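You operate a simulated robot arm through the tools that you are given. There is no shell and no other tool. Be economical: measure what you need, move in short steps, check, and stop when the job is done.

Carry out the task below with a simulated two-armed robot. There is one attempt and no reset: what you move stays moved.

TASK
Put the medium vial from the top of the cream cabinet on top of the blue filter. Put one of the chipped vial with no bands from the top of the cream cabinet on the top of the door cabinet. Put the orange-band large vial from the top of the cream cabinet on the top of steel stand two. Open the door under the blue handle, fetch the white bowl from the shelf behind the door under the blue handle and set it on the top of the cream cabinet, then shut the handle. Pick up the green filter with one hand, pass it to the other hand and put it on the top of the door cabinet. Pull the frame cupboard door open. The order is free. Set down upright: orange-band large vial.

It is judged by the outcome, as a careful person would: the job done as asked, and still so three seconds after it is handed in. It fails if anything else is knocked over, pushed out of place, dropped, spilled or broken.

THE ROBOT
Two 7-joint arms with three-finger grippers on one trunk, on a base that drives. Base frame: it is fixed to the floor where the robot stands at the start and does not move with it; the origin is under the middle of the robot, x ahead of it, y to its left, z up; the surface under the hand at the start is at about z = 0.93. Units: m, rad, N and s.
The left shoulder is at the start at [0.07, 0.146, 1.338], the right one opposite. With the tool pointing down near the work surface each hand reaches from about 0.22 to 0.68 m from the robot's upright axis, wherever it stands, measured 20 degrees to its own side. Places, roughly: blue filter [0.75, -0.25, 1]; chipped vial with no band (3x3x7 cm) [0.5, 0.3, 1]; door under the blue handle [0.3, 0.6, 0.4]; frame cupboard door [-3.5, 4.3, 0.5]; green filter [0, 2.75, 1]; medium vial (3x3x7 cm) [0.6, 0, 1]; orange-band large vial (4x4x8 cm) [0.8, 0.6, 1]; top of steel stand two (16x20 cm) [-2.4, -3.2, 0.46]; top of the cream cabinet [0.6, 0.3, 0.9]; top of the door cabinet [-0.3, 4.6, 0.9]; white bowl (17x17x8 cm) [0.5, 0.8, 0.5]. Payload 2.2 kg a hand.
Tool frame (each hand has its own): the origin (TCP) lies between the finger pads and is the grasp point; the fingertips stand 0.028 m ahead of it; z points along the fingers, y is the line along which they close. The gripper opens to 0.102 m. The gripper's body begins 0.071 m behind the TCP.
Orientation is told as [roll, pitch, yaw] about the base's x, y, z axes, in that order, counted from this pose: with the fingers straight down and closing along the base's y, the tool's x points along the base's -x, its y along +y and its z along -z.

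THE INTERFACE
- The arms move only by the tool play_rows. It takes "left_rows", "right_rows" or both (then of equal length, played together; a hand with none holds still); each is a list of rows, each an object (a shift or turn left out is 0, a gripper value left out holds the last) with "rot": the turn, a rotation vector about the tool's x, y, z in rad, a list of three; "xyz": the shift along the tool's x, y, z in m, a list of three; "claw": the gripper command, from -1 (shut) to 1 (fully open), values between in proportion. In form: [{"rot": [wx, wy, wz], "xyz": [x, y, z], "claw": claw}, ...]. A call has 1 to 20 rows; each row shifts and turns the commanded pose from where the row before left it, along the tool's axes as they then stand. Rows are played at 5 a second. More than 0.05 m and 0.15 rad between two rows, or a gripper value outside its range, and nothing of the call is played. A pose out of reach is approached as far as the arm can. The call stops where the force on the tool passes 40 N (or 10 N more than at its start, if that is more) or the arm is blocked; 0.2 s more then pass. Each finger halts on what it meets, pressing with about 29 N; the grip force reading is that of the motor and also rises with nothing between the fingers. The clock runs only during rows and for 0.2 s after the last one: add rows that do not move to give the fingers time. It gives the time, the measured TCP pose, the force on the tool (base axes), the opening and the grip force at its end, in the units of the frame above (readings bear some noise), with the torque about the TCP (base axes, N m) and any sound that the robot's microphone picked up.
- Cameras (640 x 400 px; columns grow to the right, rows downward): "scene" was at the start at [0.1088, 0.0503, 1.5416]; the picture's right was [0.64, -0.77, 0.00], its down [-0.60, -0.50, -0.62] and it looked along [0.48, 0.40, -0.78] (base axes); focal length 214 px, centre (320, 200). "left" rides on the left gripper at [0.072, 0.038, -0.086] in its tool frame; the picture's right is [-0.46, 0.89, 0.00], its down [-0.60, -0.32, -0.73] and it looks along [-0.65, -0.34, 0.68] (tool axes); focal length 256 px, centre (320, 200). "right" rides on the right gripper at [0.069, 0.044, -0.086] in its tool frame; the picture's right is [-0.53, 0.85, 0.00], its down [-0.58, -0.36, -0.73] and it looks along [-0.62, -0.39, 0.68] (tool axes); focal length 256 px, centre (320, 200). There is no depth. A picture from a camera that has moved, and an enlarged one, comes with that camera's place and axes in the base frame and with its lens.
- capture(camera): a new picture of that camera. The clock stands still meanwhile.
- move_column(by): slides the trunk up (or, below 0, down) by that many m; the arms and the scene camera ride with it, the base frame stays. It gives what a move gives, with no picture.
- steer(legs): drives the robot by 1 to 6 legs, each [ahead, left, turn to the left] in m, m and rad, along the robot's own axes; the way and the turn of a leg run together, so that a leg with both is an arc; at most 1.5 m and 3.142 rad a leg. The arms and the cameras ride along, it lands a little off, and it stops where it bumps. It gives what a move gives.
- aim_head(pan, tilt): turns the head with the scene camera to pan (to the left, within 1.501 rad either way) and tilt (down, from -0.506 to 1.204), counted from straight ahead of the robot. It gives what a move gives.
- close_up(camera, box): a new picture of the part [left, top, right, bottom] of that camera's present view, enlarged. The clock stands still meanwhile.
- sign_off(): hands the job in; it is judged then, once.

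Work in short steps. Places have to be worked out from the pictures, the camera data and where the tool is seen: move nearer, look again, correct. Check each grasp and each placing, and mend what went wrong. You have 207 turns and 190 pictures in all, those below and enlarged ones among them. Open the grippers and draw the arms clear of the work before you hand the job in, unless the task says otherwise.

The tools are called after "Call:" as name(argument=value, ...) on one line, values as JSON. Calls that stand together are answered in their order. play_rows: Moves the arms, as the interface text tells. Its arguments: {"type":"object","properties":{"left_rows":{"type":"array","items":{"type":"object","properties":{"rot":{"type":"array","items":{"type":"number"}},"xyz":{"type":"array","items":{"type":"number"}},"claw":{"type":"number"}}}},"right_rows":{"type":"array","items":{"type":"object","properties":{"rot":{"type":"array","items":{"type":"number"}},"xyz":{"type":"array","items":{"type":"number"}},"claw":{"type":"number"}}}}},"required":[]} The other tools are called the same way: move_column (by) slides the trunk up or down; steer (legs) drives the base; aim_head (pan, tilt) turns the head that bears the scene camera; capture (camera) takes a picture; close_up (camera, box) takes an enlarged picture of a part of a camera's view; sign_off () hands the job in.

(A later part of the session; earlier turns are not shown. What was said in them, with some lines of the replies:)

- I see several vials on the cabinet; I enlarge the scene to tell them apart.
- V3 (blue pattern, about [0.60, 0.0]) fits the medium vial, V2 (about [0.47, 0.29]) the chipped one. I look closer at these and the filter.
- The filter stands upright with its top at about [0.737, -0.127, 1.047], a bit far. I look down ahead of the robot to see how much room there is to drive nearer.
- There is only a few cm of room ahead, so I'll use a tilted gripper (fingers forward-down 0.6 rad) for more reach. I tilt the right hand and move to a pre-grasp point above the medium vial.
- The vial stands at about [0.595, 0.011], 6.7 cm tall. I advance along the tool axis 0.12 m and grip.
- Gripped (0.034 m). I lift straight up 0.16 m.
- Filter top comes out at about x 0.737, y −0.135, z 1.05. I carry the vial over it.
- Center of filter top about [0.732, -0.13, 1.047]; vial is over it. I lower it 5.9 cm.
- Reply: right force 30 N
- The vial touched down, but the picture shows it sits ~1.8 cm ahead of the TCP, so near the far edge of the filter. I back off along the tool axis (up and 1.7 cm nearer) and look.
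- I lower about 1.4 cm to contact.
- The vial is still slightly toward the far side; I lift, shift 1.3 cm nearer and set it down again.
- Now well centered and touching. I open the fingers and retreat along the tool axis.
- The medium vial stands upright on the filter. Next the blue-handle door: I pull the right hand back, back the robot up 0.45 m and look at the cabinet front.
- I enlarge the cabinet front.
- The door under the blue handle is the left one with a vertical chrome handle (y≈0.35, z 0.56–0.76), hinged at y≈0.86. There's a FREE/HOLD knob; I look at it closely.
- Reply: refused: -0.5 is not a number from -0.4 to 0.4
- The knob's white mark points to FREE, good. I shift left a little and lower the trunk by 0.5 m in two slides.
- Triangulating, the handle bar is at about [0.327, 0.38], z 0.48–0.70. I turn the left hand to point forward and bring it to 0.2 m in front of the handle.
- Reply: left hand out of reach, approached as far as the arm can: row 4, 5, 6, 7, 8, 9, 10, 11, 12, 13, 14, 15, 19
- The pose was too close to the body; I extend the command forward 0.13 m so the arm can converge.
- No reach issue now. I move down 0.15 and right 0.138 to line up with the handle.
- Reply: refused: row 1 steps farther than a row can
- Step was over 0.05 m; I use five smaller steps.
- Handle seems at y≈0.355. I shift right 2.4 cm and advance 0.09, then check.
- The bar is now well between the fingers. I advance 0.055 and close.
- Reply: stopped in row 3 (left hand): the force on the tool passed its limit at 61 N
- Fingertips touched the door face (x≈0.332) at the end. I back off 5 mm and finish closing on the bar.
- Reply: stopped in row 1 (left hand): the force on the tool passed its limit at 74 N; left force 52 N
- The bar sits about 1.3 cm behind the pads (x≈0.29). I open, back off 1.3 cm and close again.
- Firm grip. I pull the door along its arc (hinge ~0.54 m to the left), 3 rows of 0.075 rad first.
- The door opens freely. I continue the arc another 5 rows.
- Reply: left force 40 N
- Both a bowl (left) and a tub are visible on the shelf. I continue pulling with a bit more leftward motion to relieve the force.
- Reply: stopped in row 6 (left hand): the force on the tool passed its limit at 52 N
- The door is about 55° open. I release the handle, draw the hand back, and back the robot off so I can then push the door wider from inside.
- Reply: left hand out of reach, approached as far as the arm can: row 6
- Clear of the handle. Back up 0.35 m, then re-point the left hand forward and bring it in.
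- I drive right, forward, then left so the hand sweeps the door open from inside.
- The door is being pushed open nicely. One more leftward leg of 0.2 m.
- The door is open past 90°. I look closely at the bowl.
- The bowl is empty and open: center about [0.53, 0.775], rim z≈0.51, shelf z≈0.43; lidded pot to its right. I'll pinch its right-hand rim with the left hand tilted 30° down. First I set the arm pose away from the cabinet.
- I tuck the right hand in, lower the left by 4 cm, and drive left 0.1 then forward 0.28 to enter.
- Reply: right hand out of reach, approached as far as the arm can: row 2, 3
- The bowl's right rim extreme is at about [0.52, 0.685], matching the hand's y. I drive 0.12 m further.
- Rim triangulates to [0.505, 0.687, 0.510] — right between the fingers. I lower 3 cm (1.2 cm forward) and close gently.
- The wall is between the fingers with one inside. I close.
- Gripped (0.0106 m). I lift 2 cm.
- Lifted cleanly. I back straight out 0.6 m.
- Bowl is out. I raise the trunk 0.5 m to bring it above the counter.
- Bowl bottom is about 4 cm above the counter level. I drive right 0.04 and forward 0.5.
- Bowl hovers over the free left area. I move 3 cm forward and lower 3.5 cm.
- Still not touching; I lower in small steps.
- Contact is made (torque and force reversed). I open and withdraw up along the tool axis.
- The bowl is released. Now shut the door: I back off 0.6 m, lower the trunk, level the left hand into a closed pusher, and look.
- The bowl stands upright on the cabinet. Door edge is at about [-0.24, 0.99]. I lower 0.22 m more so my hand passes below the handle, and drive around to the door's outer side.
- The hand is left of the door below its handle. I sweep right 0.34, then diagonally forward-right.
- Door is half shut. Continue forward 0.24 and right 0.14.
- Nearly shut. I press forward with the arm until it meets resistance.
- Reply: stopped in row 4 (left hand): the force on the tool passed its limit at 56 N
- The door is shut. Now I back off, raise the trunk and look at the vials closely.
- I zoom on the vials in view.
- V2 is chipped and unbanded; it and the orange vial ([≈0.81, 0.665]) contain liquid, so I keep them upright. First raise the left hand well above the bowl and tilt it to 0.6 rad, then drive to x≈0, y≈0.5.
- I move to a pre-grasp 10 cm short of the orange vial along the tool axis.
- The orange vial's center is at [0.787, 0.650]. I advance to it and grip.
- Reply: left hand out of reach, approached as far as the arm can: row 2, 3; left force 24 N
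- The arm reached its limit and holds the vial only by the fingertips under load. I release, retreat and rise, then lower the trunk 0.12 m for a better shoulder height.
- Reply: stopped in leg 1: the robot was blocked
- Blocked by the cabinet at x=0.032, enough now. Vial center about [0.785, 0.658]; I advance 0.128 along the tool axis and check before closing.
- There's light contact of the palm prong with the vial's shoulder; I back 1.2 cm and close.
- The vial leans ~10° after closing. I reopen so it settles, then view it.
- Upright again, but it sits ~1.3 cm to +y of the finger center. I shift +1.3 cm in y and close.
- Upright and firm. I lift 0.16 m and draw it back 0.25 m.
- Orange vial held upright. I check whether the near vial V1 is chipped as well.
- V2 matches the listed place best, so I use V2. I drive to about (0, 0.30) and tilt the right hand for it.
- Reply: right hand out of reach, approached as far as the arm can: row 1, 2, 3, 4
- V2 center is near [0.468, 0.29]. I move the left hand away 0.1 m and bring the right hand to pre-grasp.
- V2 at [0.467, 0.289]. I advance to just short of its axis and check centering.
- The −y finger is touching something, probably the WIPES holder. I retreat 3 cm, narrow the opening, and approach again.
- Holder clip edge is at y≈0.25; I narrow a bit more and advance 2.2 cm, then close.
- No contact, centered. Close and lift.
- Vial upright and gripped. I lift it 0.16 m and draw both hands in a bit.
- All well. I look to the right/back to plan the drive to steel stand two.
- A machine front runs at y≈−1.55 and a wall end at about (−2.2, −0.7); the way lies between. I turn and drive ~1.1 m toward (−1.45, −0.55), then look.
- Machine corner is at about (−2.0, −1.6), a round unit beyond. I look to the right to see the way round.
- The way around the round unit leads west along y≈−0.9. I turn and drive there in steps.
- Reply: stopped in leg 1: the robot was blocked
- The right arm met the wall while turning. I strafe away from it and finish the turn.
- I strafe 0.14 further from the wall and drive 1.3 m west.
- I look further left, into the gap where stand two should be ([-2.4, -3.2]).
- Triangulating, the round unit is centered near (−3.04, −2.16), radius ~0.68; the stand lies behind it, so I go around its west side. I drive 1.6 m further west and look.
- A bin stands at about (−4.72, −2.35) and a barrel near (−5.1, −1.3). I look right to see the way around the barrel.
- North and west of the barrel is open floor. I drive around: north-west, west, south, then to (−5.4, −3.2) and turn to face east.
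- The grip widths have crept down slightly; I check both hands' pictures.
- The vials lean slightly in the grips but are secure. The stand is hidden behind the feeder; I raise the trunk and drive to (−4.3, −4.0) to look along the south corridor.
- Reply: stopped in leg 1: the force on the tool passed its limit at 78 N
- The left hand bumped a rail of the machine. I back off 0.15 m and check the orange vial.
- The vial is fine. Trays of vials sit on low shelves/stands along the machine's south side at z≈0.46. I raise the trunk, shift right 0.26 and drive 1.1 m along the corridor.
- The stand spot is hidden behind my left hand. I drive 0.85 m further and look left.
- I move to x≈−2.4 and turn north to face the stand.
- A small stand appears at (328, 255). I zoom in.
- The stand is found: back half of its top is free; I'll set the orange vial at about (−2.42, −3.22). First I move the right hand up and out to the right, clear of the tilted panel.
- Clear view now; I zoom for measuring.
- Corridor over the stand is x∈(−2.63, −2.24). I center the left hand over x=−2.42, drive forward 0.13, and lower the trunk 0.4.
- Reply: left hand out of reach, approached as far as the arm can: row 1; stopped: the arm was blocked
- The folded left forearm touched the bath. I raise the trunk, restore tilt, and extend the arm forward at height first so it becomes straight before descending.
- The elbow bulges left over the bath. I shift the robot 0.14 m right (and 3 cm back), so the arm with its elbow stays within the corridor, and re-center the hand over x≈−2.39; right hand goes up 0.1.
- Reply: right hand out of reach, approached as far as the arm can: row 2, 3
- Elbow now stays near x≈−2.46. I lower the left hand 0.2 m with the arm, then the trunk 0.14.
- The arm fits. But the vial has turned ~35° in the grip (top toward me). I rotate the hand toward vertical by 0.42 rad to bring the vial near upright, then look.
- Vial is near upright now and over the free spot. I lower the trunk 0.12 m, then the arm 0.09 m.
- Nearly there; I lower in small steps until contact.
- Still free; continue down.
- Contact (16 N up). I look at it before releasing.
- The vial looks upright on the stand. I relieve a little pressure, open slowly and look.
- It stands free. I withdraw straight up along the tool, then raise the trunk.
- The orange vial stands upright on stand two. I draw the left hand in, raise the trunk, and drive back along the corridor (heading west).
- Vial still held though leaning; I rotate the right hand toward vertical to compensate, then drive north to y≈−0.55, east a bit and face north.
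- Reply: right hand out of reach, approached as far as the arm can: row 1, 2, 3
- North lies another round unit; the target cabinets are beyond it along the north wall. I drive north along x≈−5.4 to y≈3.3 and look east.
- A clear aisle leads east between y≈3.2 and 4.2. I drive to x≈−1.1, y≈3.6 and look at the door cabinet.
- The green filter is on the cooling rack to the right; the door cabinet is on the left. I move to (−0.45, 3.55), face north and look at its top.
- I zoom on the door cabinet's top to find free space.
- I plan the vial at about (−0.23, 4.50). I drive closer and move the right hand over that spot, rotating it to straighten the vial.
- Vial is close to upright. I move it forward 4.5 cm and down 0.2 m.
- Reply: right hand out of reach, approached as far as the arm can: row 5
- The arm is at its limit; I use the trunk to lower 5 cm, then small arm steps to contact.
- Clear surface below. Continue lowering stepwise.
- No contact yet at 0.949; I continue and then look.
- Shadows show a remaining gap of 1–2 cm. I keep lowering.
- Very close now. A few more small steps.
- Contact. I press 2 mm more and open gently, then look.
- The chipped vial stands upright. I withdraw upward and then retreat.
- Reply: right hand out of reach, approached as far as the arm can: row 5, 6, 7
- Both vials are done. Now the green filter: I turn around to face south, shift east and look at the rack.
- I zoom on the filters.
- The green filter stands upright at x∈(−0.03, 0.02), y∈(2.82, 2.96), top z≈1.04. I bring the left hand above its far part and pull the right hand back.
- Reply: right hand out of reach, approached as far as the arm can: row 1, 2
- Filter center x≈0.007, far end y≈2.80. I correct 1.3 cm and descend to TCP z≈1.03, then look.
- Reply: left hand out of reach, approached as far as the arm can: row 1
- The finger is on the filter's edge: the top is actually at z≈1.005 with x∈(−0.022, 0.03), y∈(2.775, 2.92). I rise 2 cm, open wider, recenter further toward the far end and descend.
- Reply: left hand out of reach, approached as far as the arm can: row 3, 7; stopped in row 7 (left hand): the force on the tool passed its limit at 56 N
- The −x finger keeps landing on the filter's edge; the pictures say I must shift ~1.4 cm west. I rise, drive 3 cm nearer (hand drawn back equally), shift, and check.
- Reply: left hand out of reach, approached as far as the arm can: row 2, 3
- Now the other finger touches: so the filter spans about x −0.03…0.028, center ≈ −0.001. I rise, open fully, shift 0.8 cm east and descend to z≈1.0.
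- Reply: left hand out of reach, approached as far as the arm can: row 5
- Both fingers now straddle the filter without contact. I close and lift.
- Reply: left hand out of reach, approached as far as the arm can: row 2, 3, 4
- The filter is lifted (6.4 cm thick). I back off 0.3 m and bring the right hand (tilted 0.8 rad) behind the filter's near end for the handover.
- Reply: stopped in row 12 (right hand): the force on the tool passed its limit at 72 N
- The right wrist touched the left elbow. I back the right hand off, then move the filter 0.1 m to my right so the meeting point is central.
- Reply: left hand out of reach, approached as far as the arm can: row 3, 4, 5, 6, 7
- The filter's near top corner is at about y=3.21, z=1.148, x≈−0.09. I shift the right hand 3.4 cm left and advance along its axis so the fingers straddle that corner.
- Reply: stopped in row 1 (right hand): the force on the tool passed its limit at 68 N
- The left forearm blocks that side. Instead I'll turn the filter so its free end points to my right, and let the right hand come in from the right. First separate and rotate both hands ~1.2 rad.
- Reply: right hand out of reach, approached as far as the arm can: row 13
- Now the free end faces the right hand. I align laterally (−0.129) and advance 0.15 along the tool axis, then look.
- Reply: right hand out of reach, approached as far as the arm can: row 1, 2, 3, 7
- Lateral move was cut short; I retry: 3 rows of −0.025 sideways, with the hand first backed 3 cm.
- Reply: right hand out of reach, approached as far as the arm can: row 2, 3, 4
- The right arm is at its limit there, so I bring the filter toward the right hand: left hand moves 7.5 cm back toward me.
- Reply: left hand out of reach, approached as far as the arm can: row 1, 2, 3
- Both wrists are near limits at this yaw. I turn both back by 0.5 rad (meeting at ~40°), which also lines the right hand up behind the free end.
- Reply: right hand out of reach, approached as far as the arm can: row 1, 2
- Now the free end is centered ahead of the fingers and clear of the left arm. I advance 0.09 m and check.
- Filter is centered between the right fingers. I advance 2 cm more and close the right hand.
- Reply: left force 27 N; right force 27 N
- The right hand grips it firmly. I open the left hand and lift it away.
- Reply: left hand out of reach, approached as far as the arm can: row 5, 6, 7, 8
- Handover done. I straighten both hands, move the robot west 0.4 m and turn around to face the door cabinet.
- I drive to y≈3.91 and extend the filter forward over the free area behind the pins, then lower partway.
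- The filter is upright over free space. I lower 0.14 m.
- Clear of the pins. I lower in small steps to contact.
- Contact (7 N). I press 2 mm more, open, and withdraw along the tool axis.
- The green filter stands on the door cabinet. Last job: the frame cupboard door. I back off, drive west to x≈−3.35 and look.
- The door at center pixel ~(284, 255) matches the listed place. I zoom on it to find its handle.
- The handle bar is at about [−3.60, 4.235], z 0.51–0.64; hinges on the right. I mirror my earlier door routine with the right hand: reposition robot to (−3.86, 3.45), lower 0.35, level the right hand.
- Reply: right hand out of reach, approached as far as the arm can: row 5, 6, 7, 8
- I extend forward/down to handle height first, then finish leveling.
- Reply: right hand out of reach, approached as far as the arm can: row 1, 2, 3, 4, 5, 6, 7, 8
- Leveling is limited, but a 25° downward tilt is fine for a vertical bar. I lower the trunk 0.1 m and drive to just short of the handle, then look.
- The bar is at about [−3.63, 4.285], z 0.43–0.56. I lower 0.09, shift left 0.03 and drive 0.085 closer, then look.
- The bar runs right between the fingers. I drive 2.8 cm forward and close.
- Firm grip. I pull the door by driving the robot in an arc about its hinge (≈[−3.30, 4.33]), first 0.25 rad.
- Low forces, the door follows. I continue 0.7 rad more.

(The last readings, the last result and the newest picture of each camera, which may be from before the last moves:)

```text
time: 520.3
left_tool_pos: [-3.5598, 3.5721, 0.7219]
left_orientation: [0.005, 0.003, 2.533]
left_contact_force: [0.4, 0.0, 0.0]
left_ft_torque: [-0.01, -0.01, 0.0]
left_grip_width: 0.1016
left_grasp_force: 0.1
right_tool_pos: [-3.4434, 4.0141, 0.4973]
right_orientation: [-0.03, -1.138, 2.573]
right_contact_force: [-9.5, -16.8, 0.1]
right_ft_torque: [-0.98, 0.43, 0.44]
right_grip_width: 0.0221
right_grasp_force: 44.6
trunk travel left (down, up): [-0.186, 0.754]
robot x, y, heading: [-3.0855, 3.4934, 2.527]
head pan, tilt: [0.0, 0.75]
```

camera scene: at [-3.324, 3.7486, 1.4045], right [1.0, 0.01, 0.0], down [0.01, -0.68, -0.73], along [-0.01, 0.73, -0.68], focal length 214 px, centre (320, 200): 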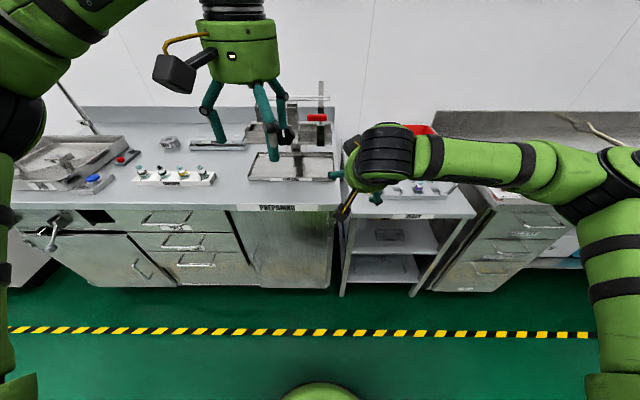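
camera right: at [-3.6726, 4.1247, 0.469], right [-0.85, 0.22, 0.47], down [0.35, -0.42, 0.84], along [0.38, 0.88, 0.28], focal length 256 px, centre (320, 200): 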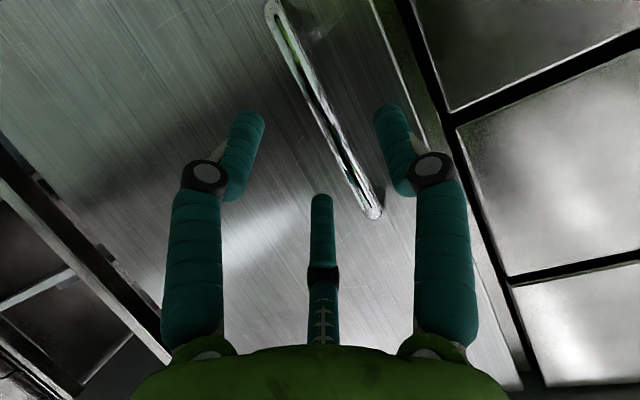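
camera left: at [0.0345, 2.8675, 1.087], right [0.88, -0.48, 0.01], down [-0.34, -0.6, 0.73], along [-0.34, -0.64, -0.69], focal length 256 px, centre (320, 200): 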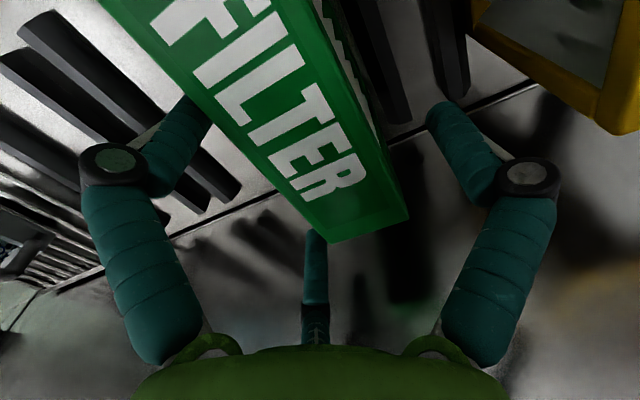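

Door is ~55° open. One more 0.3 rad, then release and check.

Call:
steer(legs=[[-0.166, -0.199, 0.3]])

Call:
play_rows(right_rows=[{"claw": 0.4}, {}, {}, {"xyz": [0, 0, -0.03]}, {"xyz": [0, 0, -0.04]}, {"xyz": [0, 0, -0.04]}, {}])

```text
time: 522.1
left_tool_pos: [-3.3274, 3.5268, 0.7218]
left_orientation: [0.006, 0.002, 2.834]
left_contact_force: [-0.2, 0.9, -0.5]
left_ft_torque: [0.01, -0.02, 0.04]
left_grip_width: 0.1018
left_grasp_force: 0.0
right_tool_pos: [-3.3463, 3.9842, 0.4977]
right_orientation: [-0.025, -1.137, 2.867]
right_contact_force: [0.3, 5.2, 2.8]
right_ft_torque: [-1.04, 0.43, -0.12]
right_grip_width: 0.0223
right_grasp_force: 45.0
trunk travel left (down, up): [-0.186, 0.754]
robot x, y, heading: [-2.8521, 3.5928, 2.822]
head pan, tilt: [0.0, 0.75]
```

```text
time: 523.7
left_tool_pos: [-3.3276, 3.5262, 0.7213]
left_orientation: [0.007, 0.005, 2.834]
left_contact_force: [-0.1, -0.4, 0.0]
left_ft_torque: [-0.01, 0.06, -0.02]
left_grip_width: 0.102
left_grasp_force: 0.0
right_tool_pos: [-3.2556, 3.9555, 0.5448]
right_orientation: [-0.026, -1.136, 2.87]
right_contact_force: [0.0, 0.1, 0.0]
right_ft_torque: [-0.01, -0.03, -0.01]
right_grip_width: 0.0714
right_grasp_force: 0.1
right hand out of reach, approached as far as the arm can: row 6
trunk travel left (down, up): [-0.186, 0.754]
robot x, y, heading: [-2.8535, 3.5893, 2.826]
head pan, tilt: [0.0, 0.75]
```

Released. I back the robot clear and take a picture of the door.

Call:
steer(legs=[[-0.45, 0, 0]])

Call:
move_column(by=0.4)

Call:
aim_head(pan=-0.3, tilt=0.5)

Call:
capture(camera="scene")

```text
time: 526.4
left_tool_pos: [-2.9035, 3.3854, 0.7219]
left_orientation: [0.007, 0.003, 2.839]
left_contact_force: [-0.2, 0.4, 0.0]
left_ft_torque: [0.0, 0.01, 0.02]
left_grip_width: 0.1021
left_grasp_force: 0.1
right_tool_pos: [-2.8325, 3.815, 0.5453]
right_orientation: [-0.028, -1.139, 2.873]
right_contact_force: [0.1, 0.6, 0.4]
right_ft_torque: [0.01, 0.0, -0.02]
right_grip_width: 0.0713
right_grasp_force: 0.0
trunk travel left (down, up): [-0.186, 0.754]
robot x, y, heading: [-2.4234, 3.4539, 2.83]
head pan, tilt: [0.0, 0.75]
```

```text
time: 530.3
left_tool_pos: [-2.9037, 3.3862, 1.1219]
left_orientation: [0.007, 0.004, 2.84]
left_contact_force: [-0.3, -0.1, -0.2]
left_ft_torque: [0.01, -0.02, -0.02]
left_grip_width: 0.1022
left_grasp_force: 0.1
right_tool_pos: [-2.8329, 3.815, 0.9467]
right_orientation: [-0.024, -1.136, 2.873]
right_contact_force: [0.2, -0.4, 0.1]
right_ft_torque: [0.01, 0.0, 0.0]
right_grip_width: 0.0714
right_grasp_force: 0.1
trunk travel left (down, up): [-0.586, 0.354]
robot x, y, heading: [-2.425, 3.4544, 2.828]
head pan, tilt: [0.0, 0.75]
```

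```text
time: 531.1
left_tool_pos: [-2.9038, 3.3864, 1.1229]
left_orientation: [0.005, 0.004, 2.838]
left_contact_force: [-0.5, -0.2, -0.9]
left_ft_torque: [0.0, -0.01, -0.01]
left_grip_width: 0.102
left_grasp_force: 0.1
right_tool_pos: [-2.8323, 3.8155, 0.945]
right_orientation: [-0.026, -1.135, 2.872]
right_contact_force: [0.4, 0.2, -0.4]
right_ft_torque: [0.01, -0.02, -0.01]
right_grip_width: 0.0713
right_grasp_force: 0.0
trunk travel left (down, up): [-0.586, 0.354]
robot x, y, heading: [-2.4262, 3.4531, 2.826]
head pan, tilt: [-0.3, 0.499]
```

```text
1 pictures are left
camera scene: at [-2.5474, 3.523, 1.2864], right [0.58, 0.82, 0.0], down [0.39, -0.28, -0.88], along [-0.72, 0.51, -0.48], focal length 214 px, centre (320, 200)
```

scene: 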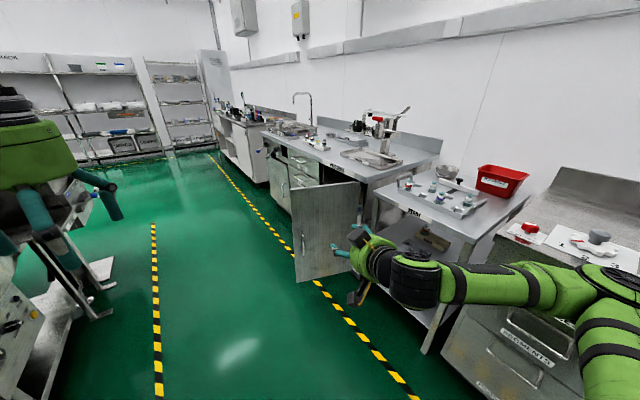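

All parts are done: the door is wide open, the grippers are open and both hands are clear. I hand in.

Call:
sign_off()

```text
The job is handed in.
```

I finished all six parts and handed the job in.

- **Medium vial:** it stands upright on top of the blue filter.
- **Chipped vial with no bands:** it stands upright on top of the door cabinet.
- **Orange-band large vial:** it stands upright on top of steel stand two.
- **White bowl:** it is on top of the cream cabinet, and the door under the blue handle is shut.
- **Green filter:** I picked it up with the left hand, passed it to the right, and set it standing on top of the door cabinet.
- **Frame cupboard door:** it is pulled open to about 75–80°. I chose it by its listed position; the label on its counter reads "PREPARING".

While driving near the round machine by stand two, the left hand bumped a rail at 78 N with the orange-band vial in it. The vial stayed whole and upright. While carrying it, both vials leaned in the grip, and I straightened them before setting them down. I saw no spill.
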